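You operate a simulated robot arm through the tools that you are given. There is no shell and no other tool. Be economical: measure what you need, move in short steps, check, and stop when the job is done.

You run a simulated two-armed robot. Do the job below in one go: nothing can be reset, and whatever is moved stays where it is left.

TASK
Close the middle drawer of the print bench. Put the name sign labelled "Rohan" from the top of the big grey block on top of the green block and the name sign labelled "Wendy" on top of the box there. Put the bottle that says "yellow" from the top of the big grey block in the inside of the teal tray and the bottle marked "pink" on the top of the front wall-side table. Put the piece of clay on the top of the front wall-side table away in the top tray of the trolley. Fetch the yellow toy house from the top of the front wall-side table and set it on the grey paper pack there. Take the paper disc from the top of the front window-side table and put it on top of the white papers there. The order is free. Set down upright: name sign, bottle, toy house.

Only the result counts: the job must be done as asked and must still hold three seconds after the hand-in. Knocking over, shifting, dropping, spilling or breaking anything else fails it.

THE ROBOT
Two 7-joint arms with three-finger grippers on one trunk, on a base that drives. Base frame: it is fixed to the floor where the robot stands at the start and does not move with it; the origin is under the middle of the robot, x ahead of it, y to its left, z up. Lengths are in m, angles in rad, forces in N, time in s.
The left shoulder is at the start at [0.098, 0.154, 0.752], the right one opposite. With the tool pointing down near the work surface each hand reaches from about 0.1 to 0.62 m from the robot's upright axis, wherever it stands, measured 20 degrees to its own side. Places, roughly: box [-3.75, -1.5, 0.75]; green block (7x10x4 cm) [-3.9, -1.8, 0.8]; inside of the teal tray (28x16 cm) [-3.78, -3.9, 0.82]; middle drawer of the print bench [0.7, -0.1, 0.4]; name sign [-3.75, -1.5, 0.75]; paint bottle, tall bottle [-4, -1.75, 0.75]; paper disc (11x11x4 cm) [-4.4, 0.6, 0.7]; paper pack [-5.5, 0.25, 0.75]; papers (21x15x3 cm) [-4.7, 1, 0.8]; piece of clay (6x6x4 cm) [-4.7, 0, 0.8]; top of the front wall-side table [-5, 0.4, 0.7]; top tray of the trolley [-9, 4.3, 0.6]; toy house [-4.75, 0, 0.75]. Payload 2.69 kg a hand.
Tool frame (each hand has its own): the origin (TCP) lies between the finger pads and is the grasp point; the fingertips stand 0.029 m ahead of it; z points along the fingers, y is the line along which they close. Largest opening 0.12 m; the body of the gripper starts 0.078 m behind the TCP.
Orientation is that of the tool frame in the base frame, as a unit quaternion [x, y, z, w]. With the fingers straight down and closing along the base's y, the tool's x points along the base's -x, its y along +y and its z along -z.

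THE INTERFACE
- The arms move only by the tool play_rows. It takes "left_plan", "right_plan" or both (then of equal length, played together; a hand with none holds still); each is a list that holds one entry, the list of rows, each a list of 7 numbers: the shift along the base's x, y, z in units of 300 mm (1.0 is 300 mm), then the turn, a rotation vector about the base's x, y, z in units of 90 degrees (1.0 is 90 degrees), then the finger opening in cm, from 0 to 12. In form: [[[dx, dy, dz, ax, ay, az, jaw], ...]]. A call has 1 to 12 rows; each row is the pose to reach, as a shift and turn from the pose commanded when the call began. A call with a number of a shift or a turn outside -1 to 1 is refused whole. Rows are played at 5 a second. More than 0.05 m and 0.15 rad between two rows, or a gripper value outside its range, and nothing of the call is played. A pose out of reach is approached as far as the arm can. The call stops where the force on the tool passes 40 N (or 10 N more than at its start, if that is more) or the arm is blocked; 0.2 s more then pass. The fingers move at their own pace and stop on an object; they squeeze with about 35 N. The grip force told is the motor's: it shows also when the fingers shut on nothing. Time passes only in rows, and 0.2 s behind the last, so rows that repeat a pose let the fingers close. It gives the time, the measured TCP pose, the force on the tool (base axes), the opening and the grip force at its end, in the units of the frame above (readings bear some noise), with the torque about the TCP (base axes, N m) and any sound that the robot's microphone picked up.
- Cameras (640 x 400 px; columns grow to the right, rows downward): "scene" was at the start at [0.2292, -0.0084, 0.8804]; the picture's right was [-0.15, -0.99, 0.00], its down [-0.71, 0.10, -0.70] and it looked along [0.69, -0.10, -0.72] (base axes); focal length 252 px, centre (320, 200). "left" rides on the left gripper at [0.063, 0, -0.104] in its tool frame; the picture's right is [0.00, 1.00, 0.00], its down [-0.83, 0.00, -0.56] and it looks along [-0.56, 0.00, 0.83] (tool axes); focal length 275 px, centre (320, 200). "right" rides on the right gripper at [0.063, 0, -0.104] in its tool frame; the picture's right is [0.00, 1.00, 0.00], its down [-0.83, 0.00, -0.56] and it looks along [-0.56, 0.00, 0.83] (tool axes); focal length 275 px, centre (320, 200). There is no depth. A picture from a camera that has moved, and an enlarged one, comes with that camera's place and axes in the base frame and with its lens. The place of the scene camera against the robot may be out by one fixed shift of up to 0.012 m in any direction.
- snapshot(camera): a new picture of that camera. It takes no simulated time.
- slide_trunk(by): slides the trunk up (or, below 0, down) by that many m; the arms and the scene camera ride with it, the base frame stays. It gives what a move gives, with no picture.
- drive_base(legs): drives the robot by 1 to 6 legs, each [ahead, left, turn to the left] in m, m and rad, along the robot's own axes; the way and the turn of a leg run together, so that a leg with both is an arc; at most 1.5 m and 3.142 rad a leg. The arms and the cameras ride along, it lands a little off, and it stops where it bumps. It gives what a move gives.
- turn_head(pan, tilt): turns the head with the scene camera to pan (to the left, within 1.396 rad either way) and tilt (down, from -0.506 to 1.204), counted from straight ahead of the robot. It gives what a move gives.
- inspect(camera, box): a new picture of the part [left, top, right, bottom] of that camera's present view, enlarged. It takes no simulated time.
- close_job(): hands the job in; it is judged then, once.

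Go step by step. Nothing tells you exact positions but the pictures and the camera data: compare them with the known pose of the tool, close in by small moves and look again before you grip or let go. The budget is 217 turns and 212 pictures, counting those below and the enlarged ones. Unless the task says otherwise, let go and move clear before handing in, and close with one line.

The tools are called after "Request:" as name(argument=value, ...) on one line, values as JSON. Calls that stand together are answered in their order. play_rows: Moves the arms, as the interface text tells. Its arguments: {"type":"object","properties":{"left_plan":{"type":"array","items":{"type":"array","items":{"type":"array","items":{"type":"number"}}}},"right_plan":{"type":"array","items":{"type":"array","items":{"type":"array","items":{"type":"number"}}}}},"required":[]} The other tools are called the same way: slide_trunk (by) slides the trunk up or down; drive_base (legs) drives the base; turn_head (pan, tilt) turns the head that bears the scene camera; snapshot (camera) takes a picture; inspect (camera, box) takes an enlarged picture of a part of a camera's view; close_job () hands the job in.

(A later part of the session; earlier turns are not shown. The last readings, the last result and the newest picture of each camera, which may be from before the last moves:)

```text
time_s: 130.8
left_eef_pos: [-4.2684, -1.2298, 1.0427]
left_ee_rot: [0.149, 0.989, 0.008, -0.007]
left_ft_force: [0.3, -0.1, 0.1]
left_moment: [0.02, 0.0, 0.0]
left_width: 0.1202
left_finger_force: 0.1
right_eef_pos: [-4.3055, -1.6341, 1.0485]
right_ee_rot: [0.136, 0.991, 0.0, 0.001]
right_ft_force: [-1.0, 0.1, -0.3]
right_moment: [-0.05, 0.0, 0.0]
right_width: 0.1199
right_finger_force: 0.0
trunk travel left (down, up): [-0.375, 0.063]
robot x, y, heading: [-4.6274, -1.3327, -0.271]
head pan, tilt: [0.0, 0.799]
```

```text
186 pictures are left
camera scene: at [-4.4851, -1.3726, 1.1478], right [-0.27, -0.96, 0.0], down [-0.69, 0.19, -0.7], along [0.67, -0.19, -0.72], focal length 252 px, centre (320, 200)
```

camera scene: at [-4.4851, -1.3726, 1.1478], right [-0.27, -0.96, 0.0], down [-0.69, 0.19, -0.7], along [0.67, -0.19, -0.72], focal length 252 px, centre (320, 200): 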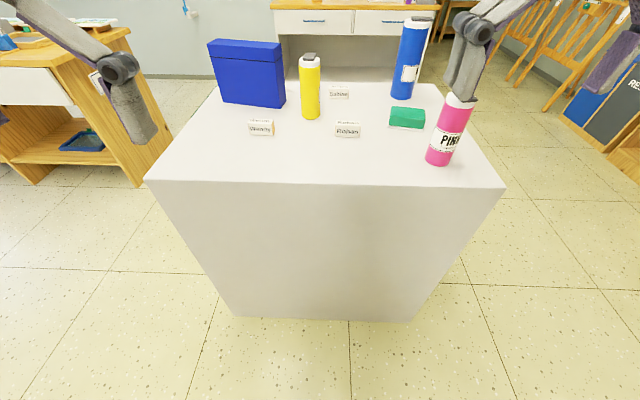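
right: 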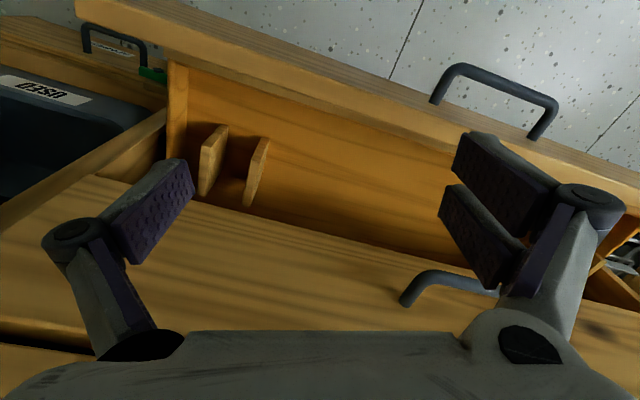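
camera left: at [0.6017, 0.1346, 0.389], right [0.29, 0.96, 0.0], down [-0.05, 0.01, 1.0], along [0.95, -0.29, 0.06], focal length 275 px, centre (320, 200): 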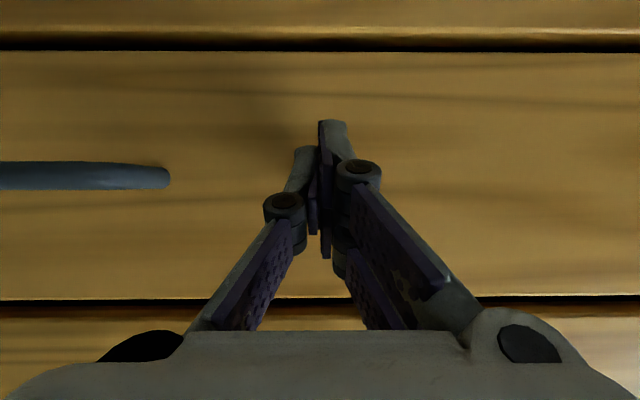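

Request:
inspect(camera="scene", box=[200, 30, 500, 190])

Request:
snapshot(camera="right")

Request:
snapshot(camera="left")

```text
2.13 times, centred on (350, 110) of scene
camera zoom: at [-4.4851, -1.3726, 1.1478], right [-0.27, -0.96, 0.0], down [-0.69, 0.19, -0.7], along [0.67, -0.19, -0.72], focal length 538 px, centre (256, 392)
```

zoom: 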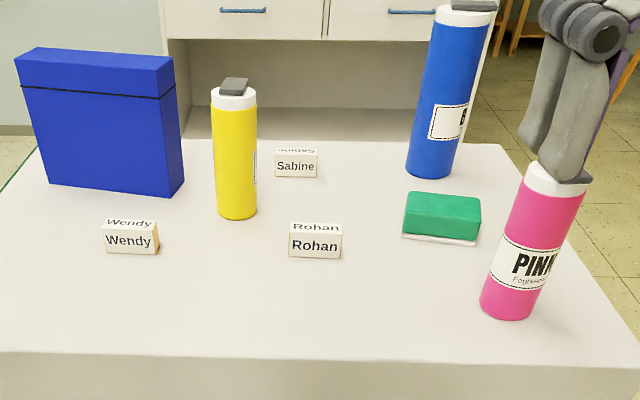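

```text
184 pictures are left
camera right: at [-4.3675, -1.6172, 1.1531], right [0.27, 0.96, 0.0], down [0.8, -0.22, 0.56], along [0.54, -0.15, -0.83], focal length 275 px, centre (320, 200)
```

right: 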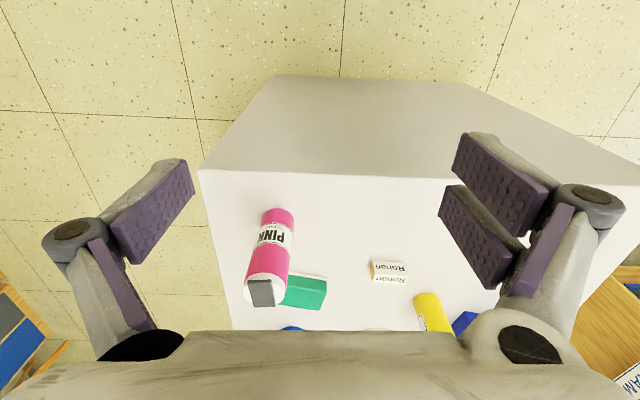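

```text
183 pictures are left
camera left: at [-4.327, -1.2131, 1.1483], right [0.3, 0.95, 0.01], down [0.8, -0.26, 0.54], along [0.52, -0.15, -0.84], focal length 275 px, centre (320, 200)
```

left: 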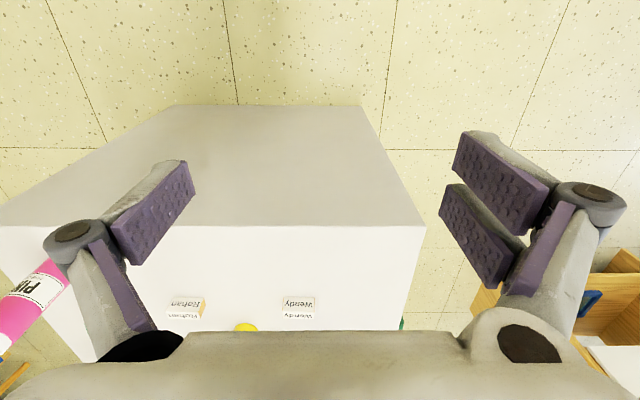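

Triangulating puts the block top at about z 0.797 and Rohan near (−3.96, −1.60). It is still out of reach, so I edge closer.

Request:
drive_base(legs=[[0.17, 0, 0]])

Request:
snapshot(camera="right")

Request:
snapshot(camera="left")

```text
time_s: 132.3
left_eef_pos: [-4.1042, -1.276, 1.0435]
left_ee_rot: [0.149, 0.989, 0.008, -0.007]
left_ft_force: [0.4, 0.3, 0.0]
left_moment: [0.03, 0.03, 0.0]
left_width: 0.12
left_finger_force: 0.0
right_eef_pos: [-4.1416, -1.6778, 1.0476]
right_ee_rot: [0.135, 0.991, 0.0, 0.001]
right_ft_force: [0.9, -0.1, 0.0]
right_moment: [-0.02, 0.04, -0.05]
right_width: 0.1201
right_finger_force: 0.1
trunk travel left (down, up): [-0.375, 0.063]
robot x, y, heading: [-4.4664, -1.3838, -0.274]
head pan, tilt: [0.0, 0.799]
```

```text
182 pictures are left
camera right: at [-4.2027, -1.6631, 1.1528], right [0.27, 0.96, 0.0], down [0.8, -0.22, 0.56], along [0.54, -0.15, -0.83], focal length 275 px, centre (320, 200)
```

right: 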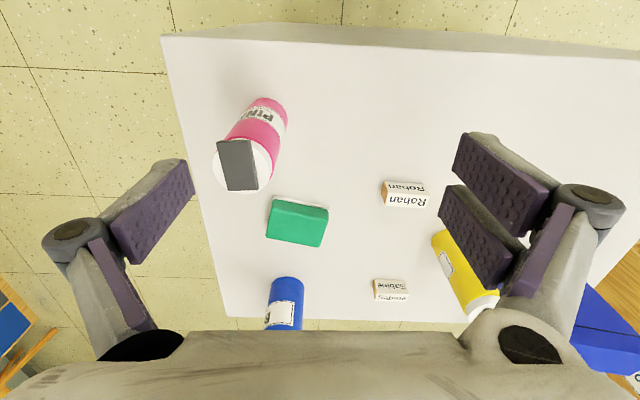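

```text
181 pictures are left
camera left: at [-4.1627, -1.2589, 1.1481], right [0.3, 0.95, 0.01], down [0.8, -0.26, 0.54], along [0.52, -0.15, -0.84], focal length 275 px, centre (320, 200)
```

left: 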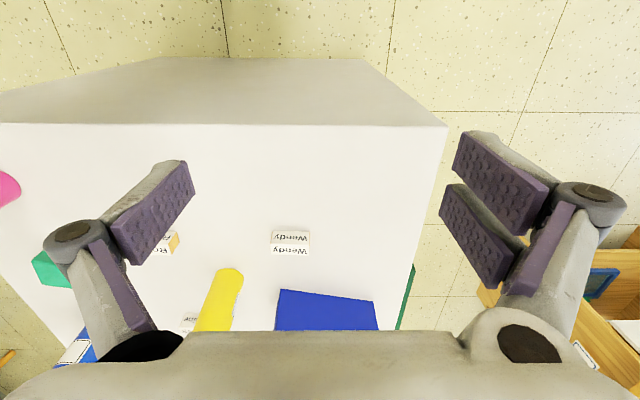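

Rohan is within reach of the right hand. I go above it, turned slightly to match, and look again.

Request:
play_rows(right_plan=[[[0.15, 0.06, 0, 0, 0, -0.02, 12], [0.3, 0.12, 0, 0, 0, -0.04, 12], [0.45, 0.18, -0.05, 0, 0, -0.054, 12], [0.57, 0.23, -0.15, 0, 0, -0.054, 12], [0.615, 0.249, -0.28, 0, 0, -0.054, 12], [0.615, 0.249, -0.39, 0, 0, -0.054, 12]]])

Request:
snapshot(camera="right")

Request:
snapshot(camera="scene")

```text
refused: row 3 steps farther than a row can; nothing moved
```

```text
180 pictures are left
camera right: at [-4.2027, -1.6631, 1.1528], right [0.27, 0.96, 0.0], down [0.8, -0.22, 0.56], along [0.54, -0.15, -0.83], focal length 275 px, centre (320, 200)
```

right: 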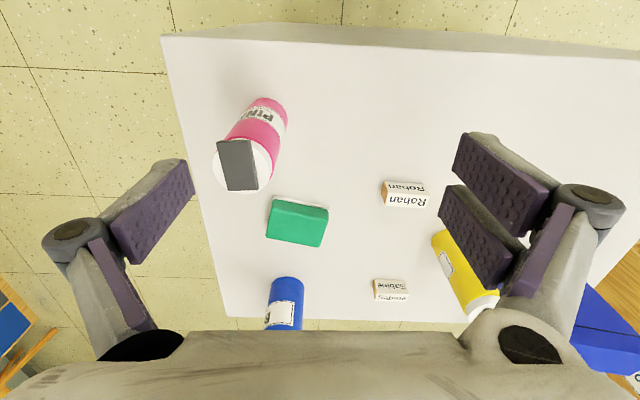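

```text
179 pictures are left
camera scene: at [-4.3207, -1.4187, 1.1477], right [-0.27, -0.96, 0.0], down [-0.69, 0.19, -0.7], along [0.67, -0.19, -0.72], focal length 252 px, centre (320, 200)
```

scene: 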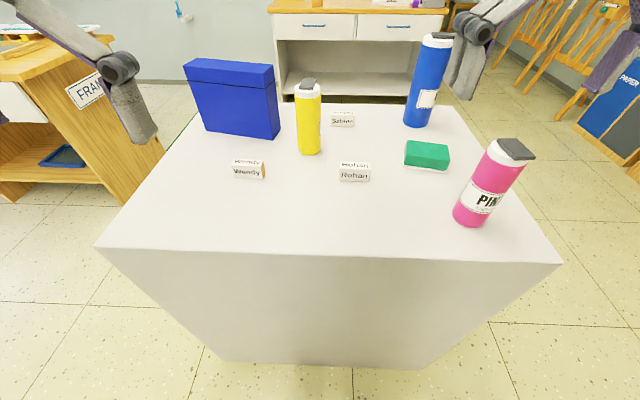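

Steps were slightly too large; I repeat with smaller ones.

Request:
play_rows(right_plan=[[[0.14, 0.056, 0, 0, 0, -0.02, 12], [0.28, 0.112, 0, 0, 0, -0.04, 12], [0.42, 0.168, -0.03, 0, 0, -0.054, 12], [0.54, 0.22, -0.1, 0, 0, -0.054, 12], [0.615, 0.249, -0.2, 0, 0, -0.054, 12], [0.615, 0.249, -0.3, 0, 0, -0.054, 12], [0.615, 0.249, -0.39, 0, 0, -0.054, 12]]])

Request:
snapshot(camera="right")

Request:
snapshot(camera="scene")

```text
time_s: 133.9
left_eef_pos: [-4.1031, -1.2753, 1.0424]
left_ee_rot: [0.149, 0.989, 0.009, -0.008]
left_ft_force: [0.3, 0.3, -0.5]
left_moment: [-0.01, 0.01, 0.0]
left_width: 0.1198
left_finger_force: 0.0
right_eef_pos: [-3.9568, -1.6027, 0.9308]
right_ee_rot: [0.178, 0.984, -0.001, 0.002]
right_ft_force: [0.0, 0.3, -0.2]
right_moment: [-0.02, 0.03, -0.03]
right_width: 0.1201
right_finger_force: 0.1
trunk travel left (down, up): [-0.375, 0.063]
robot x, y, heading: [-4.4671, -1.377, -0.274]
head pan, tilt: [0.0, 0.799]
```

```text
178 pictures are left
camera right: at [-4.0175, -1.5829, 1.0356], right [0.35, 0.94, 0.0], down [0.78, -0.29, 0.56], along [0.52, -0.19, -0.83], focal length 275 px, centre (320, 200)
```

right: 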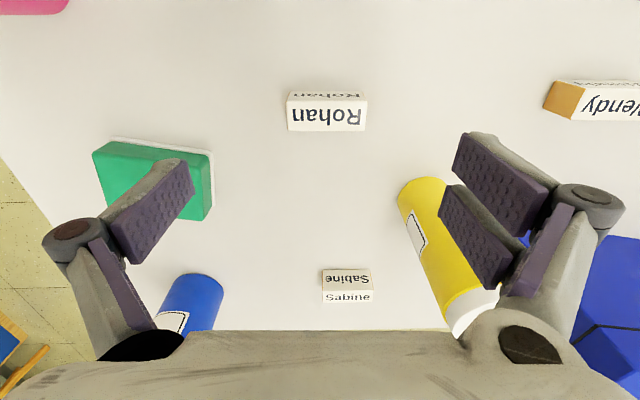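

```text
177 pictures are left
camera scene: at [-4.321, -1.4185, 1.1477], right [-0.27, -0.96, 0.0], down [-0.69, 0.19, -0.7], along [0.67, -0.19, -0.72], focal length 252 px, centre (320, 200)
```

scene: 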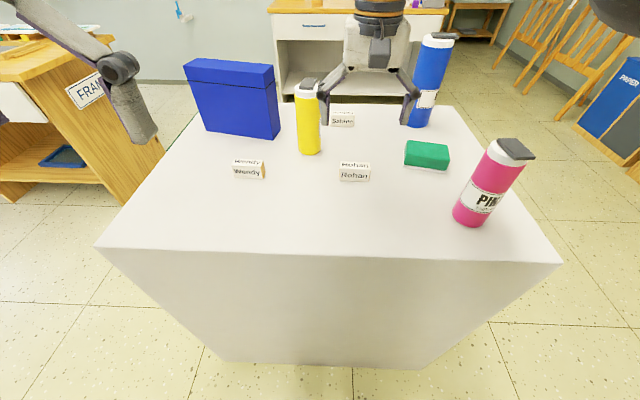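

The tool is right above Rohan. I narrow the opening to 9 cm, descend and grip it across its ends.

Request:
play_rows(right_plan=[[[0.006, 0.016, 0, 0, 0, 0, 9], [0.006, 0.016, -0.1, 0, 0, 0, 9], [0.006, 0.016, -0.2, 0, 0, 0, 9], [0.006, 0.016, -0.27, 0, 0, 0, 9], [0.006, 0.016, -0.32, 0, 0, 0, 9]]])

Request:
snapshot(camera="right")

Request:
inspect(camera="scene", box=[280, 90, 440, 190])

```text
time_s: 135.1
left_eef_pos: [-4.1046, -1.2749, 1.0434]
left_ee_rot: [0.149, 0.989, 0.008, -0.006]
left_ft_force: [0.2, 0.5, -0.3]
left_moment: [-0.01, 0.0, 0.04]
left_width: 0.1199
left_finger_force: 0.1
right_eef_pos: [-3.9543, -1.599, 0.8358]
right_ee_rot: [0.178, 0.984, 0.0, 0.001]
right_ft_force: [0.1, -0.4, 0.1]
right_moment: [0.01, -0.01, 0.0]
right_width: 0.09
right_finger_force: 0.1
trunk travel left (down, up): [-0.375, 0.063]
robot x, y, heading: [-4.4657, -1.3807, -0.272]
head pan, tilt: [0.0, 0.799]
```

```text
176 pictures are left
camera right: at [-4.0154, -1.5789, 0.9395], right [0.35, 0.94, 0.0], down [0.78, -0.29, 0.56], along [0.52, -0.19, -0.83], focal length 275 px, centre (320, 200)
```

right: 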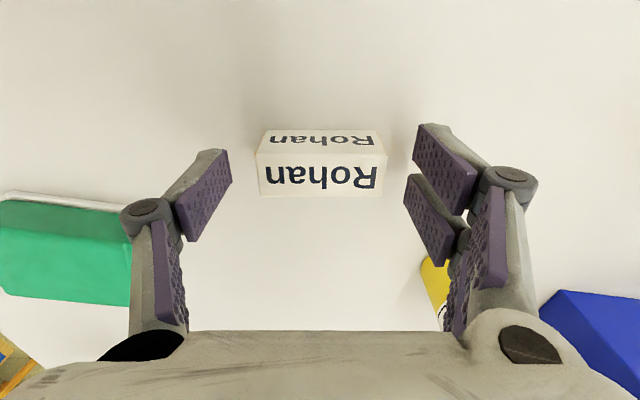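

```text
4.00 times, centred on (360, 140) of scene
camera zoom: at [-4.3213, -1.4185, 1.1478], right [-0.27, -0.96, 0.0], down [-0.69, 0.19, -0.7], along [0.67, -0.19, -0.72], focal length 1010 px, centre (160, 440)
```

zoom: 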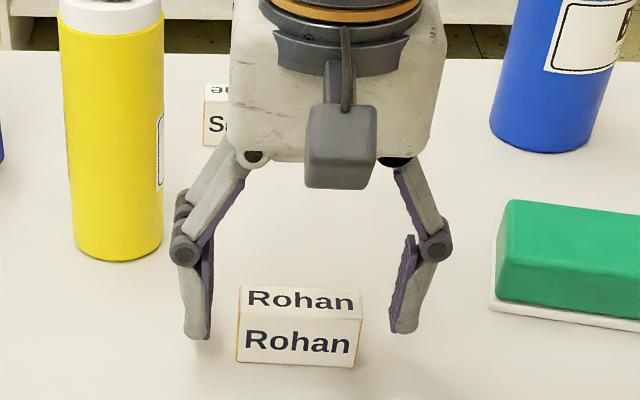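

The fingers straddle the sign well. I nudge 4 mm toward the robot, close and lift.

Request:
play_rows(right_plan=[[[-0.0125, 0.005, 0, 0, 0, 0, 9], [-0.0125, 0.005, 0, 0, 0, 0, 4], [-0.0125, 0.005, 0, 0, 0, 0, 4], [-0.0125, 0.005, 0, 0, 0, 0, 4], [-0.0125, 0.005, 0.1, 0, 0, 0, 4], [-0.0125, 0.005, 0.22, 0, 0, 0, 4], [-0.0125, 0.005, 0.35, 0, 0, 0, 4]]])

Request:
snapshot(camera="right")

```text
time_s: 136.7
left_eef_pos: [-4.1035, -1.2752, 1.0427]
left_ee_rot: [0.149, 0.989, 0.008, -0.006]
left_ft_force: [-0.4, -1.3, 1.2]
left_moment: [0.0, 0.02, -0.04]
left_width: 0.1199
left_finger_force: 0.0
right_eef_pos: [-3.9596, -1.5983, 0.9416]
right_ee_rot: [0.178, 0.984, -0.001, 0.001]
right_ft_force: [-0.2, 0.1, 0.2]
right_moment: [-0.02, 0.04, 0.01]
right_width: 0.0609
right_finger_force: 35.0
trunk travel left (down, up): [-0.375, 0.063]
robot x, y, heading: [-4.4663, -1.3818, -0.276]
head pan, tilt: [0.0, 0.799]
```

```text
174 pictures are left
camera right: at [-4.019, -1.5763, 1.0455], right [0.35, 0.94, 0.0], down [0.78, -0.29, 0.56], along [0.52, -0.19, -0.83], focal length 275 px, centre (320, 200)
```

right: 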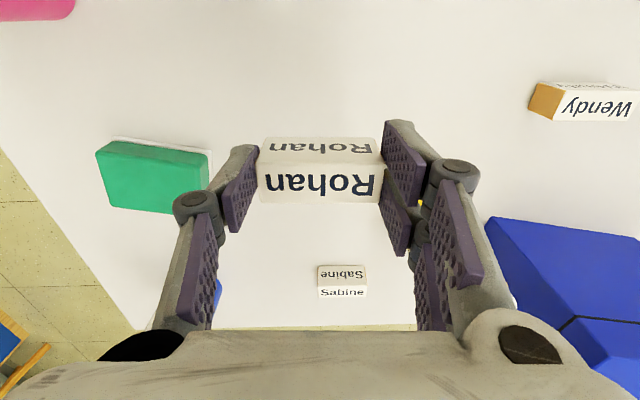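

Rohan is held firmly. I carry it over the green block and look.

Request:
play_rows(right_plan=[[[0, -0.13, 0.03, 0, 0, -0.02, 4], [0, -0.26, 0.03, 0, 0, -0.04, 4], [-0.004, -0.39, 0.03, 0, 0, -0.05, 4], [-0.008, -0.529, 0.03, 0, 0, -0.05, 4], [-0.008, -0.529, 0.03, 0, 0, -0.05, 4]]])

Request:
snapshot(camera="right")

Request:
inspect(camera="scene", box=[340, 80, 500, 180])

```text
time_s: 137.9
left_eef_pos: [-4.1049, -1.2743, 1.0437]
left_ee_rot: [0.149, 0.989, 0.007, -0.007]
left_ft_force: [0.1, 0.3, -0.1]
left_moment: [-0.02, 0.01, 0.02]
left_width: 0.1196
left_finger_force: 0.0
right_eef_pos: [-3.9658, -1.7553, 0.9486]
right_ee_rot: [0.216, 0.976, -0.002, 0.001]
right_ft_force: [-0.2, 0.2, -0.2]
right_moment: [-0.04, 0.0, -0.03]
right_width: 0.0607
right_finger_force: 35.4
right hand out of reach, approached as far as the arm can: row 4, 5
trunk travel left (down, up): [-0.375, 0.063]
robot x, y, heading: [-4.4642, -1.3844, -0.273]
head pan, tilt: [0.0, 0.799]
```

```text
173 pictures are left
camera right: at [-4.0227, -1.7295, 1.0534], right [0.42, 0.91, 0.0], down [0.75, -0.35, 0.56], along [0.51, -0.23, -0.83], focal length 275 px, centre (320, 200)
```

right: 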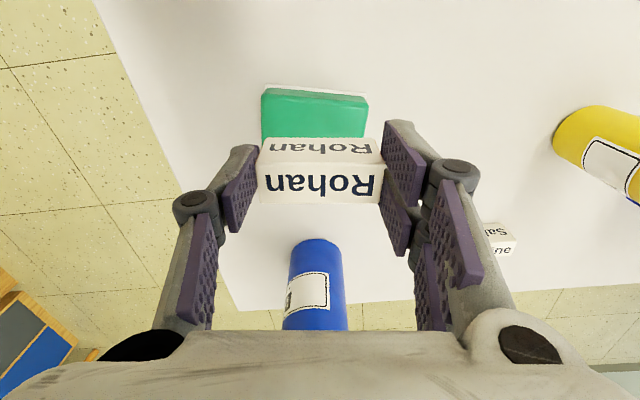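

```text
4.00 times, centred on (420, 130) of scene
camera zoom: at [-4.3213, -1.4182, 1.1478], right [-0.27, -0.96, 0.0], down [-0.69, 0.19, -0.7], along [0.67, -0.19, -0.72], focal length 1010 px, centre (-80, 480)
```

zoom: 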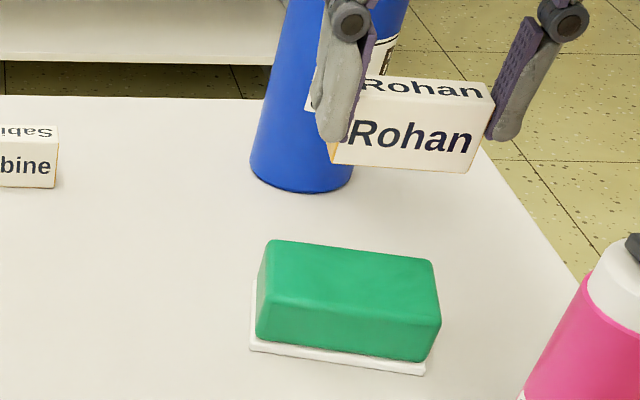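

The hand is at its reach limit and must go about 2 cm further forward. I shift the base a little to the right and forward.

Request:
drive_base(legs=[[0.02, -0.09, 0]])

```text
time_s: 139.2
left_eef_pos: [-4.1093, -1.3666, 1.0433]
left_ee_rot: [0.147, 0.989, 0.008, -0.007]
left_ft_force: [0.3, 0.4, 0.2]
left_moment: [-0.01, 0.01, -0.02]
left_width: 0.12
left_finger_force: 0.1
right_eef_pos: [-3.9702, -1.846, 0.9499]
right_ee_rot: [0.217, 0.976, 0.0, 0.002]
right_ft_force: [0.6, 0.5, -0.2]
right_moment: [0.03, -0.03, 0.04]
right_width: 0.0612
right_finger_force: 35.2
trunk travel left (down, up): [-0.375, 0.063]
robot x, y, heading: [-4.4694, -1.4733, -0.274]
head pan, tilt: [0.0, 0.799]
```

Request:
play_rows(right_plan=[[[0.03, 0.13, 0, 0, 0, 0, 4], [0.067, 0.263, 0, 0, 0, 0, 4], [0.067, 0.263, -0.06, 0, 0, 0, 4], [0.067, 0.263, -0.1, 0, 0, 0, 4]]])

Request:
snapshot(camera="right")

Request:
inspect(camera="scene", box=[320, 80, 480, 180])

```text
time_s: 140.2
left_eef_pos: [-4.1095, -1.3678, 1.0424]
left_ee_rot: [0.148, 0.989, 0.007, -0.007]
left_ft_force: [0.1, 0.0, 0.2]
left_moment: [0.01, 0.01, -0.01]
left_width: 0.12
left_finger_force: 0.1
right_eef_pos: [-3.9487, -1.7671, 0.9197]
right_ee_rot: [0.216, 0.976, -0.001, 0.001]
right_ft_force: [0.1, -0.2, -0.2]
right_moment: [0.0, 0.0, -0.02]
right_width: 0.0608
right_finger_force: 34.8
right hand out of reach, approached as far as the arm can: row 2
trunk travel left (down, up): [-0.375, 0.063]
robot x, y, heading: [-4.4669, -1.4736, -0.272]
head pan, tilt: [0.0, 0.799]
```

```text
171 pictures are left
camera right: at [-4.0077, -1.7411, 1.0237], right [0.42, 0.91, 0.0], down [0.75, -0.35, 0.56], along [0.51, -0.23, -0.83], focal length 275 px, centre (320, 200)
```

right: 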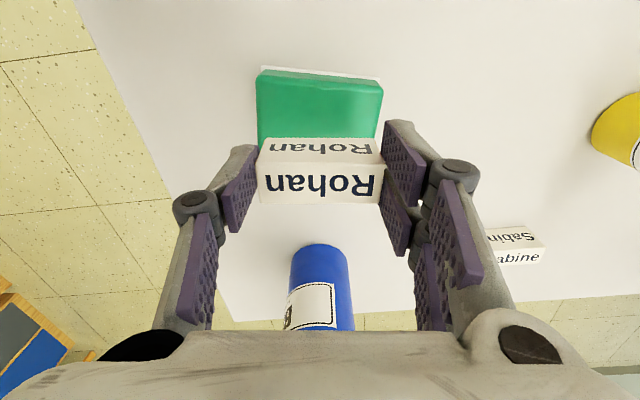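

```text
4.00 times, centred on (400, 130) of scene
camera zoom: at [-4.3264, -1.51, 1.1478], right [-0.27, -0.96, 0.0], down [-0.69, 0.19, -0.7], along [0.67, -0.19, -0.72], focal length 1010 px, centre (0, 480)
```

zoom: 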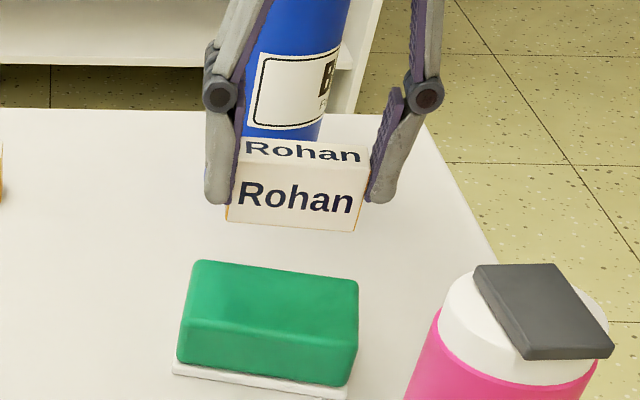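

Aligned over the green block's middle. I lower slowly until contact shows.

Request:
play_rows(right_plan=[[[0, 0, -0.06, 0, 0, 0, 4], [0, 0, -0.11, 0, 0, 0, 4], [0, 0, -0.13, 0, 0, 0, 4], [0, 0, -0.14, 0, 0, 0, 4]]])

Request:
inspect(camera="scene", box=[320, 80, 480, 180])

```text
time_s: 141.2
left_eef_pos: [-4.111, -1.3663, 1.043]
left_ee_rot: [0.148, 0.989, 0.007, -0.007]
left_ft_force: [0.2, 0.5, 0.2]
left_moment: [0.0, 0.0, 0.03]
left_width: 0.1198
left_finger_force: 0.1
right_eef_pos: [-3.9496, -1.7678, 0.878]
right_ee_rot: [0.217, 0.976, 0.0, 0.001]
right_ft_force: [0.0, -0.7, -0.2]
right_moment: [0.04, 0.0, -0.03]
right_width: 0.0611
right_finger_force: 35.0
trunk travel left (down, up): [-0.375, 0.063]
robot x, y, heading: [-4.4734, -1.4792, -0.276]
head pan, tilt: [0.0, 0.799]
```

```text
4.00 times, centred on (400, 130) of scene
camera zoom: at [-4.3262, -1.5101, 1.1478], right [-0.27, -0.96, 0.0], down [-0.69, 0.19, -0.7], along [0.67, -0.19, -0.72], focal length 1010 px, centre (0, 480)
```

zoom: 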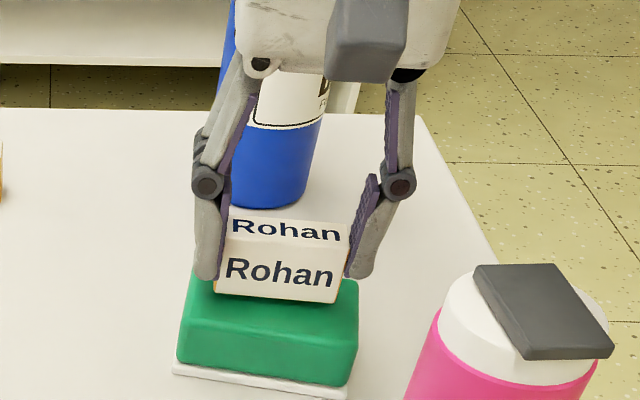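

Request:
play_rows(right_plan=[[[0, 0, -0.006, 0, 0, 0, 4], [0, 0, -0.012, 0, 0, 0, 4]]])

Request:
play_rows(right_plan=[[[0, 0, -0.006, 0, 0, 0, 4], [0, 0, -0.012, 0, 0, 0, 4]]])

Request:
inspect(camera="scene", box=[340, 110, 440, 173])

```text
time_s: 141.8
left_eef_pos: [-4.1089, -1.3677, 1.0425]
left_ee_rot: [0.148, 0.989, 0.007, -0.007]
left_ft_force: [0.2, -0.6, -0.3]
left_moment: [-0.01, 0.0, -0.02]
left_width: 0.1198
left_finger_force: 0.1
right_eef_pos: [-3.949, -1.7673, 0.8728]
right_ee_rot: [0.217, 0.976, -0.001, 0.002]
right_ft_force: [0.1, 0.5, -0.3]
right_moment: [0.0, -0.02, 0.02]
right_width: 0.0607
right_finger_force: 34.8
trunk travel left (down, up): [-0.375, 0.063]
robot x, y, heading: [-4.4717, -1.4708, -0.272]
head pan, tilt: [0.0, 0.799]
```

```text
time_s: 142.4
left_eef_pos: [-4.11, -1.3673, 1.0437]
left_ee_rot: [0.147, 0.989, 0.007, -0.006]
left_ft_force: [-0.1, -1.1, -0.3]
left_moment: [0.02, -0.02, 0.0]
left_width: 0.1201
left_finger_force: 0.1
right_eef_pos: [-3.9501, -1.7674, 0.8716]
right_ee_rot: [0.216, 0.976, -0.001, 0.002]
right_ft_force: [-0.4, -0.5, 6.5]
right_moment: [-0.01, -0.01, -0.01]
right_width: 0.0607
right_finger_force: 35.2
trunk travel left (down, up): [-0.375, 0.063]
robot x, y, heading: [-4.4713, -1.4736, -0.274]
head pan, tilt: [0.0, 0.799]
```

```text
6.35 times, centred on (390, 142) of scene
camera zoom: at [-4.3268, -1.5098, 1.148], right [-0.27, -0.96, 0.0], down [-0.69, 0.19, -0.7], along [0.67, -0.19, -0.72], focal length 1602 px, centre (-124, 571)
```

zoom: 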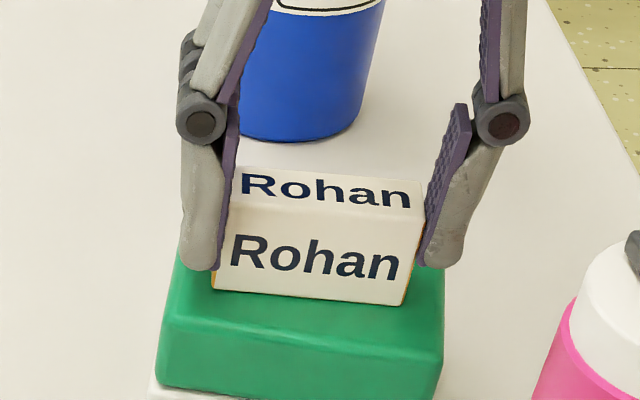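

Contact at 6.5 N. I open the fingers and rise straight up.

Request:
play_rows(right_plan=[[[0, 0, 0.003, 0, 0, 0, 6.5], [0, 0, 0.003, 0, 0, 0, 8.5], [0, 0, 0.003, 0, 0, 0, 8.5], [0, 0, 0.1, 0, 0, 0, 8.5], [0, 0, 0.22, 0, 0, 0, 8.5], [0, 0, 0.36, 0, 0, 0, 8.5], [0, 0, 0.5, 0, 0, 0, 8.5]]])

Request:
snapshot(camera="scene")

Request:
snapshot(camera="left")

```text
time_s: 144.0
left_eef_pos: [-4.1108, -1.3664, 1.0421]
left_ee_rot: [0.148, 0.989, 0.007, -0.007]
left_ft_force: [0.1, -0.4, -0.7]
left_moment: [0.03, -0.02, 0.02]
left_width: 0.1202
left_finger_force: 0.0
right_eef_pos: [-3.9791, -1.7651, 1.0111]
right_ee_rot: [0.217, 0.976, -0.002, 0.002]
right_ft_force: [-0.2, -0.2, 0.0]
right_moment: [0.0, -0.04, 0.01]
right_width: 0.085
right_finger_force: 0.0
right hand out of reach, approached as far as the arm can: row 6, 7
trunk travel left (down, up): [-0.375, 0.063]
robot x, y, heading: [-4.4694, -1.4748, -0.277]
head pan, tilt: [0.0, 0.799]
```

```text
167 pictures are left
camera scene: at [-4.327, -1.5097, 1.1479], right [-0.27, -0.96, 0.0], down [-0.69, 0.19, -0.7], along [0.67, -0.19, -0.72], focal length 252 px, centre (320, 200)
```

scene: 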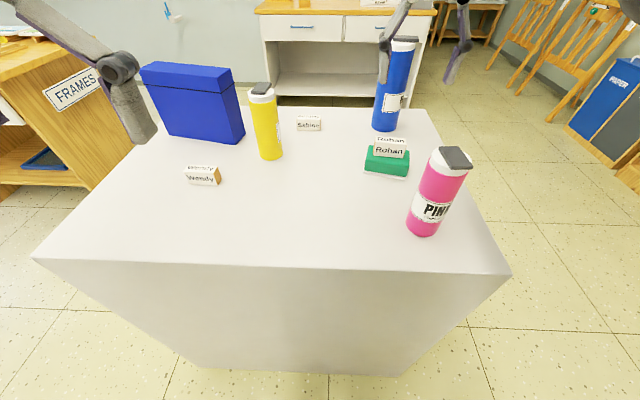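

```text
166 pictures are left
camera left: at [-4.1692, -1.3498, 1.1486], right [0.3, 0.95, 0.01], down [0.8, -0.26, 0.54], along [0.52, -0.15, -0.84], focal length 275 px, centre (320, 200)
```

left: 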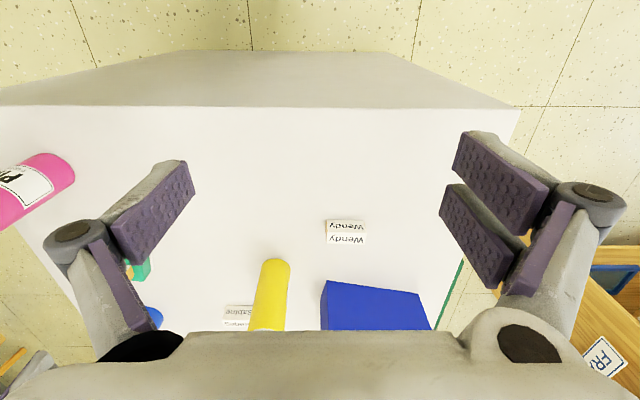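

Rohan stands on the green block. Now Wendy: I look closer with the left camera.

Request:
inspect(camera="left", box=[240, 190, 440, 315])

```text
3.20 times, centred on (340, 252) of left
camera zoom: at [-4.1692, -1.3498, 1.1486], right [0.3, 0.95, 0.01], down [0.8, -0.26, 0.54], along [0.52, -0.15, -0.84], focal length 881 px, centre (256, 32)
```

zoom: 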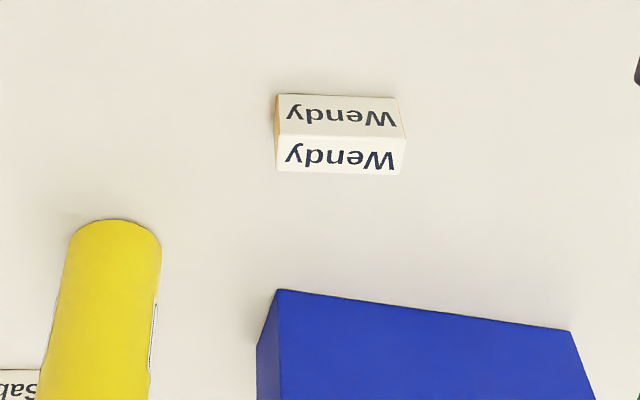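

Request:
play_rows(left_plan=[[[0.13, -0.015, -0.05, 0, 0, -0.01, 9], [0.26, -0.03, -0.11, 0, 0, -0.02, 9], [0.39, -0.045, -0.18, 0, 0, -0.03, 9], [0.51, -0.06, -0.26, 0, 0, -0.03, 9], [0.62, -0.07, -0.34, 0, 0, -0.03, 9], [0.726, -0.079, -0.407, 0, 0, -0.03, 9], [0.726, -0.079, -0.407, 0, 0, -0.03, 9]]])

Request:
snapshot(camera="left")

```text
time_s: 145.6
left_eef_pos: [-3.8916, -1.3914, 0.9208]
left_ee_rot: [0.172, 0.985, 0.007, -0.006]
left_ft_force: [0.1, -0.4, 0.2]
left_moment: [-0.01, 0.01, -0.02]
left_width: 0.09
left_finger_force: 0.0
right_eef_pos: [-3.9796, -1.7644, 1.0112]
right_ee_rot: [0.217, 0.976, 0.0, 0.001]
right_ft_force: [0.7, -0.2, 0.6]
right_moment: [-0.01, 0.02, 0.0]
right_width: 0.085
right_finger_force: 0.0
trunk travel left (down, up): [-0.375, 0.063]
robot x, y, heading: [-4.4687, -1.4731, -0.274]
head pan, tilt: [0.0, 0.799]
```

```text
164 pictures are left
camera left: at [-3.9493, -1.3704, 1.0257], right [0.34, 0.94, 0.01], down [0.79, -0.29, 0.54], along [0.51, -0.18, -0.84], focal length 275 px, centre (320, 200)
```

left: 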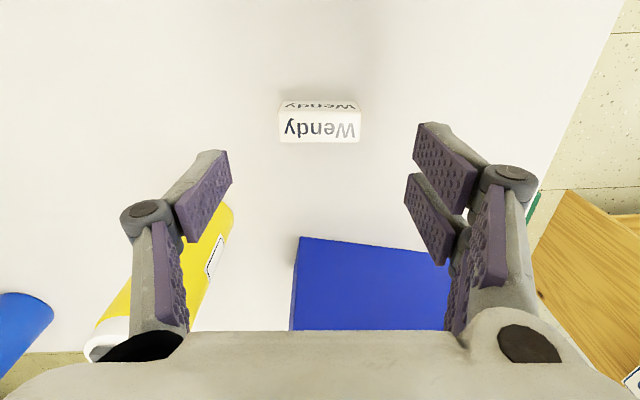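

Request:
play_rows(left_plan=[[[0.006, 0, -0.1, 0, 0, 0, 9], [0.006, 0, -0.2, 0, 0, 0, 9], [0.006, 0, -0.285, 0, 0, 0, 9], [0.006, 0, -0.285, 0, 0, 0, 4], [0.006, 0, -0.285, 0, 0, 0, 4], [0.006, 0, -0.285, 0, 0, 0, 4], [0.006, 0, -0.2, 0, 0, 0, 4], [0.006, 0, -0.06, 0, 0, 0, 4], [0.006, 0, 0.08, 0, 0, 0, 4]]])

Request:
snapshot(camera="left")

```text
time_s: 147.6
left_eef_pos: [-3.8917, -1.3923, 0.9455]
left_ee_rot: [0.172, 0.985, 0.008, -0.006]
left_ft_force: [0.1, 0.4, 0.2]
left_moment: [0.01, 0.01, -0.03]
left_width: 0.061
left_finger_force: 34.9
right_eef_pos: [-3.9774, -1.7639, 1.0105]
right_ee_rot: [0.216, 0.976, -0.001, 0.002]
right_ft_force: [-0.6, 0.6, 0.8]
right_moment: [-0.01, 0.01, 0.01]
right_width: 0.085
right_finger_force: 0.1
trunk travel left (down, up): [-0.375, 0.063]
robot x, y, heading: [-4.4727, -1.4744, -0.277]
head pan, tilt: [0.0, 0.799]
```

```text
163 pictures are left
camera left: at [-3.9485, -1.3719, 1.0504], right [0.34, 0.94, 0.01], down [0.79, -0.29, 0.54], along [0.51, -0.18, -0.84], focal length 275 px, centre (320, 200)
```

left: 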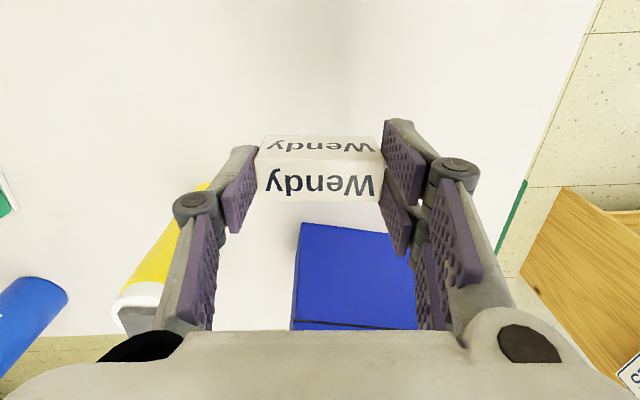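

Wendy is held. The box is out of reach from here, so I raise the trunk, retract the hands and drive round to the block's north side.

Request:
play_rows(left_plan=[[[0, 0, 0.12, 0, 0, 0, 4], [-0.1, 0.03, 0.2, 0, 0, 0, 4], [-0.22, 0.06, 0.28, 0, 0, 0, 4], [-0.36, 0.1, 0.3, 0, 0, 0, 4], [-0.5, 0.14, 0.3, 0, 0, 0, 4], [-0.6, 0.17, 0.3, 0, 0, 0, 4]]], right_plan=[[[0, 0, 0, 0, 0, 0, 8.5], [-0.1, 0.03, 0.0, 0, 0, 0.01, 8.5], [-0.2, 0.06, 0.02, 0, 0, 0.02, 8.5], [-0.32, 0.09, 0.05, 0, 0, 0.03, 8.5], [-0.42, 0.12, 0.08, 0, 0, 0.04, 8.5], [-0.5, 0.14, 0.1, 0, 0, 0.05, 8.5]]])

Request:
slide_trunk(by=0.06)

Request:
drive_base(legs=[[-0.22, 0, 0], [0, 0.82, 0], [0, 0, -0.8], [0, 0, -0.79]])

Request:
snapshot(camera="scene")

```text
time_s: 149.0
left_eef_pos: [-4.0714, -1.3362, 1.0348]
left_ee_rot: [0.171, 0.985, 0.006, -0.006]
left_ft_force: [0.6, 0.8, -1.2]
left_moment: [-0.06, 0.01, 0.01]
left_width: 0.061
left_finger_force: 34.9
right_eef_pos: [-4.129, -1.7208, 1.0402]
right_ee_rot: [0.18, 0.984, -0.004, 0.002]
right_ft_force: [-0.3, 0.3, 0.6]
right_moment: [-0.1, 0.01, 0.02]
right_width: 0.0851
right_finger_force: 0.2
right hand out of reach, approached as far as the arm can: row 4
trunk travel left (down, up): [-0.375, 0.063]
robot x, y, heading: [-4.4675, -1.4695, -0.273]
head pan, tilt: [0.0, 0.799]
```

```text
time_s: 150.0
left_eef_pos: [-4.0684, -1.3403, 1.0924]
left_ee_rot: [0.172, 0.985, 0.008, -0.008]
left_ft_force: [0.3, -0.9, -0.7]
left_moment: [0.0, 0.02, 0.0]
left_width: 0.061
left_finger_force: 34.8
right_eef_pos: [-4.1269, -1.7235, 1.0977]
right_ee_rot: [0.178, 0.984, 0.0, 0.0]
right_ft_force: [1.3, 0.2, -0.4]
right_moment: [-0.02, 0.03, -0.02]
right_width: 0.0848
right_finger_force: 0.0
trunk travel left (down, up): [-0.435, 0.003]
robot x, y, heading: [-4.4725, -1.4715, -0.273]
head pan, tilt: [0.0, 0.799]
```

```text
time_s: 162.1
left_eef_pos: [-4.331, -1.0267, 1.0955]
left_ee_rot: [0.817, 0.576, 0.01, 0.001]
left_ft_force: [0.7, -0.1, -0.8]
left_moment: [-0.01, -0.02, 0.0]
left_width: 0.0609
left_finger_force: 35.0
right_eef_pos: [-4.7151, -0.9693, 1.0991]
right_ee_rot: [0.821, 0.57, -0.002, 0.001]
right_ft_force: [-0.1, -0.9, -0.2]
right_moment: [-0.02, -0.01, -0.03]
right_width: 0.0851
right_finger_force: 0.1
trunk travel left (down, up): [-0.435, 0.003]
robot x, y, heading: [-4.4675, -0.6252, -1.844]
head pan, tilt: [0.0, 0.799]
```

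```text
162 pictures are left
camera scene: at [-4.4856, -0.707, 1.2162], right [-0.96, 0.27, 0.0], down [0.19, 0.69, -0.7], along [-0.19, -0.67, -0.72], focal length 252 px, centre (320, 200)
```

scene: 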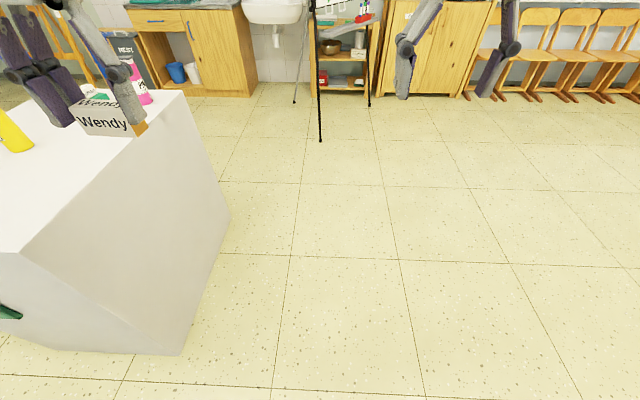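

Something green sticks out at the block's north face; I look before strafing over there.

Request:
turn_head(pan=0.75, tilt=0.7)

Request:
snapshot(camera="scene")

```text
time_s: 163.2
left_eef_pos: [-4.3318, -1.0265, 1.0951]
left_ee_rot: [0.817, 0.576, 0.01, 0.001]
left_ft_force: [-0.2, 0.3, -0.3]
left_moment: [-0.02, -0.01, 0.04]
left_width: 0.061
left_finger_force: 35.4
right_eef_pos: [-4.7141, -0.9695, 1.0983]
right_ee_rot: [0.821, 0.571, -0.002, 0.0]
right_ft_force: [0.2, -0.2, -0.3]
right_moment: [0.02, 0.0, -0.02]
right_width: 0.0851
right_finger_force: 0.0
trunk travel left (down, up): [-0.435, 0.003]
robot x, y, heading: [-4.4659, -0.6288, -1.843]
head pan, tilt: [0.75, 0.7]
```

```text
161 pictures are left
camera scene: at [-4.4248, -0.7047, 1.2245], right [-0.89, -0.46, 0.0], down [-0.3, 0.57, -0.76], along [0.35, -0.68, -0.64], focal length 252 px, centre (320, 200)
```

scene: 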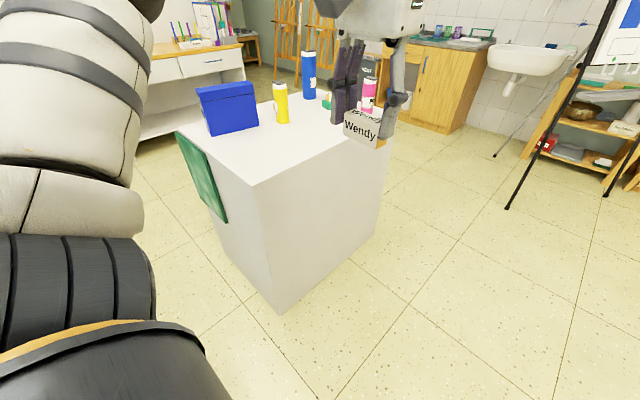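

Request:
inspect(camera="scene", box=[140, 70, 340, 310])

```text
1.67 times, centred on (240, 190) of scene
camera zoom: at [-4.4248, -0.7047, 1.2245], right [-0.89, -0.46, 0.0], down [-0.3, 0.57, -0.76], along [0.35, -0.68, -0.64], focal length 421 px, centre (453, 217)
```

zoom: 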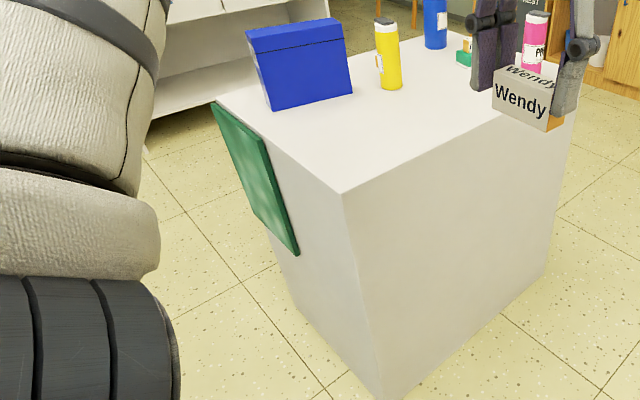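

It is just a thin panel on the block's north face. I strafe to the spot in front of the box.

Request:
drive_base(legs=[[0, 0.83, -0.02]])

Request:
turn_head(pan=0.1, tilt=0.8)

Request:
snapshot(camera="scene")

Request:
snapshot(camera="left")

```text
time_s: 170.0
left_eef_pos: [-3.5307, -1.2551, 1.0951]
left_ee_rot: [0.82, 0.573, 0.009, 0.001]
left_ft_force: [0.7, -0.5, -0.1]
left_moment: [0.01, -0.02, 0.02]
left_width: 0.0606
left_finger_force: 35.3
right_eef_pos: [-3.9138, -1.1949, 1.0998]
right_ee_rot: [0.824, 0.567, -0.003, 0.001]
right_ft_force: [-0.2, -0.6, 0.1]
right_moment: [0.0, -0.02, -0.01]
right_width: 0.085
right_finger_force: 0.1
trunk travel left (down, up): [-0.435, 0.003]
robot x, y, heading: [-3.6626, -0.8553, -1.857]
head pan, tilt: [0.75, 0.7]
```

```text
time_s: 171.1
left_eef_pos: [-3.5313, -1.2559, 1.0949]
left_ee_rot: [0.82, 0.572, 0.009, 0.001]
left_ft_force: [0.3, 0.2, -0.1]
left_moment: [0.0, 0.01, -0.01]
left_width: 0.0609
left_finger_force: 35.5
right_eef_pos: [-3.9149, -1.1945, 1.0996]
right_ee_rot: [0.824, 0.567, -0.002, 0.0]
right_ft_force: [-0.1, -0.1, 0.8]
right_moment: [0.02, -0.02, 0.0]
right_width: 0.0851
right_finger_force: 0.1
trunk travel left (down, up): [-0.435, 0.003]
robot x, y, heading: [-3.6557, -0.8527, -1.852]
head pan, tilt: [0.099, 0.799]
```

```text
159 pictures are left
camera scene: at [-3.6749, -0.9366, 1.2162], right [-0.98, 0.18, 0.0], down [0.13, 0.71, -0.7], along [-0.13, -0.69, -0.72], focal length 252 px, centre (320, 200)
```

scene: 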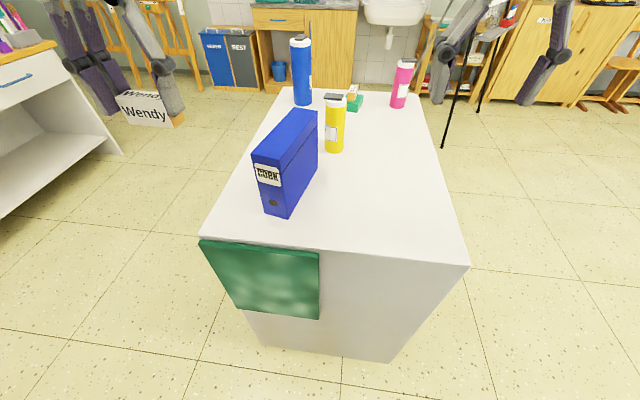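

```text
158 pictures are left
camera left: at [-3.5105, -1.1982, 1.2003], right [0.94, -0.35, 0.01], down [-0.3, -0.78, 0.54], along [-0.18, -0.51, -0.84], focal length 275 px, centre (320, 200)
```

left: 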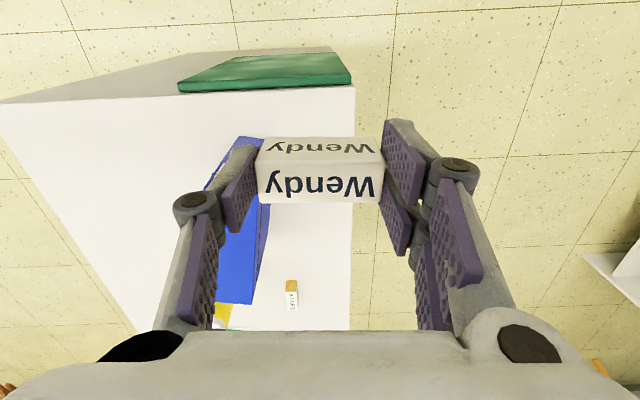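

The box's long axis runs about 60° in base axes. I turn the left hand +80° so that the sign lies along it and move over its top.

Request:
play_rows(left_plan=[[[0, 0, 0, 0, 0, 0.09, 4], [-0.02, -0.02, 0, 0, 0, 0.18, 4], [-0.06, -0.06, 0, 0, 0, 0.27, 4], [-0.12, -0.11, 0, 0, 0, 0.36, 4], [-0.18, -0.16, 0, 0, 0, 0.45, 4], [-0.25, -0.22, 0, 0, 0, 0.54, 4], [-0.32, -0.28, 0, 0, 0, 0.63, 4], [-0.39, -0.34, 0, 0, 0, 0.72, 4], [-0.45, -0.4, -0.03, 0, 0, 0.81, 4], [-0.51, -0.45, -0.08, 0, 0, 0.889, 4], [-0.562, -0.497, -0.14, 0, 0, 0.889, 4]]])

Request:
snapshot(camera="left")

Request:
snapshot(camera="scene")

```text
time_s: 173.4
left_eef_pos: [-3.6938, -1.3808, 1.0569]
left_ee_rot: [0.259, 0.966, 0.009, -0.005]
left_ft_force: [0.3, -0.5, -1.3]
left_moment: [0.01, -0.05, 0.0]
left_width: 0.0609
left_finger_force: 35.4
left hand out of reach, approached as far as the arm can: row 10, 11
right_eef_pos: [-3.9142, -1.1949, 1.1001]
right_ee_rot: [0.823, 0.568, -0.001, 0.001]
right_ft_force: [-0.3, 1.5, -0.3]
right_moment: [0.01, 0.0, -0.04]
right_width: 0.0849
right_finger_force: 0.0
trunk travel left (down, up): [-0.435, 0.003]
robot x, y, heading: [-3.6636, -0.8555, -1.857]
head pan, tilt: [0.099, 0.799]
```

```text
157 pictures are left
camera left: at [-3.7475, -1.351, 1.1615], right [0.51, 0.86, 0.02], down [0.72, -0.43, 0.54], along [0.48, -0.26, -0.84], focal length 275 px, centre (320, 200)
```

left: 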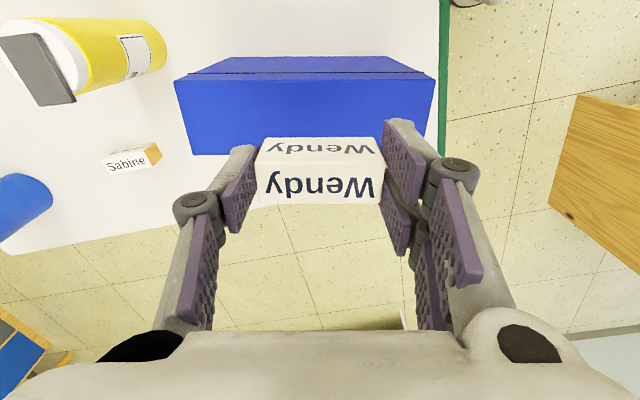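

```text
156 pictures are left
camera scene: at [-3.676, -0.9364, 1.2162], right [-0.98, 0.18, 0.0], down [0.13, 0.7, -0.7], along [-0.13, -0.69, -0.72], focal length 252 px, centre (320, 200)
```

scene: 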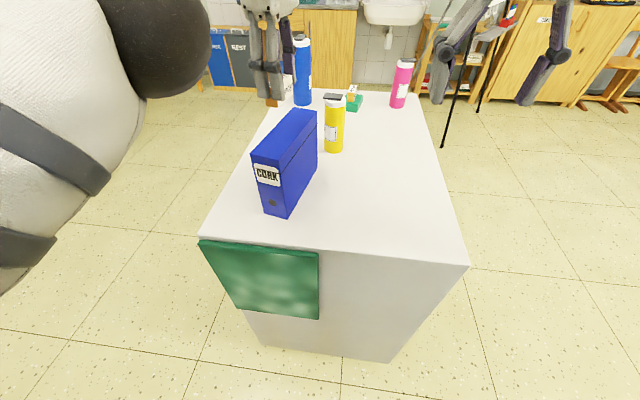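

The sign is parallel with the box, whose top centre I take at about (−3.689, −1.393). I come down 4 cm and read the pose.

Request:
play_rows(left_plan=[[[0, 0, -0.05, 0, 0, 0, 4], [0, 0, -0.1, 0, 0, 0, 4], [0, 0, -0.14, 0, 0, 0, 4]]])

Request:
snapshot(camera="left")

```text
time_s: 174.2
left_eef_pos: [-3.6995, -1.3917, 1.0184]
left_ee_rot: [0.261, 0.965, 0.009, -0.005]
left_ft_force: [-0.4, 0.1, 0.2]
left_moment: [0.01, -0.01, 0.0]
left_width: 0.0606
left_finger_force: 35.0
left hand out of reach, approached as far as the arm can: row 1, 2, 3
right_eef_pos: [-3.9141, -1.1949, 1.099]
right_ee_rot: [0.824, 0.567, -0.002, 0.0]
right_ft_force: [-1.1, -0.5, 0.3]
right_moment: [-0.03, 0.01, -0.02]
right_width: 0.085
right_finger_force: 0.1
trunk travel left (down, up): [-0.435, 0.003]
robot x, y, heading: [-3.6667, -0.8567, -1.855]
head pan, tilt: [0.099, 0.799]
```

```text
155 pictures are left
camera left: at [-3.7532, -1.3629, 1.1233], right [0.51, 0.86, 0.02], down [0.72, -0.43, 0.54], along [0.48, -0.26, -0.84], focal length 275 px, centre (320, 200)
```

left: 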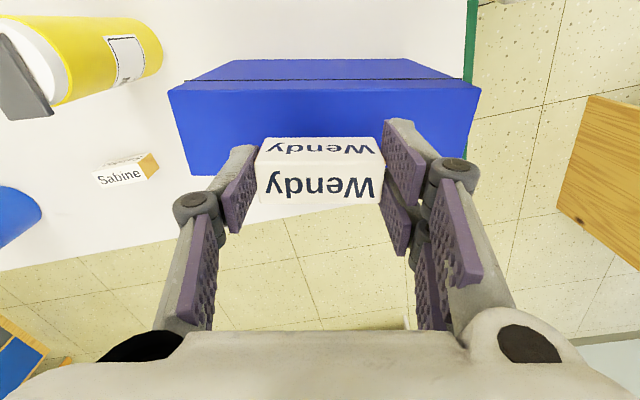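

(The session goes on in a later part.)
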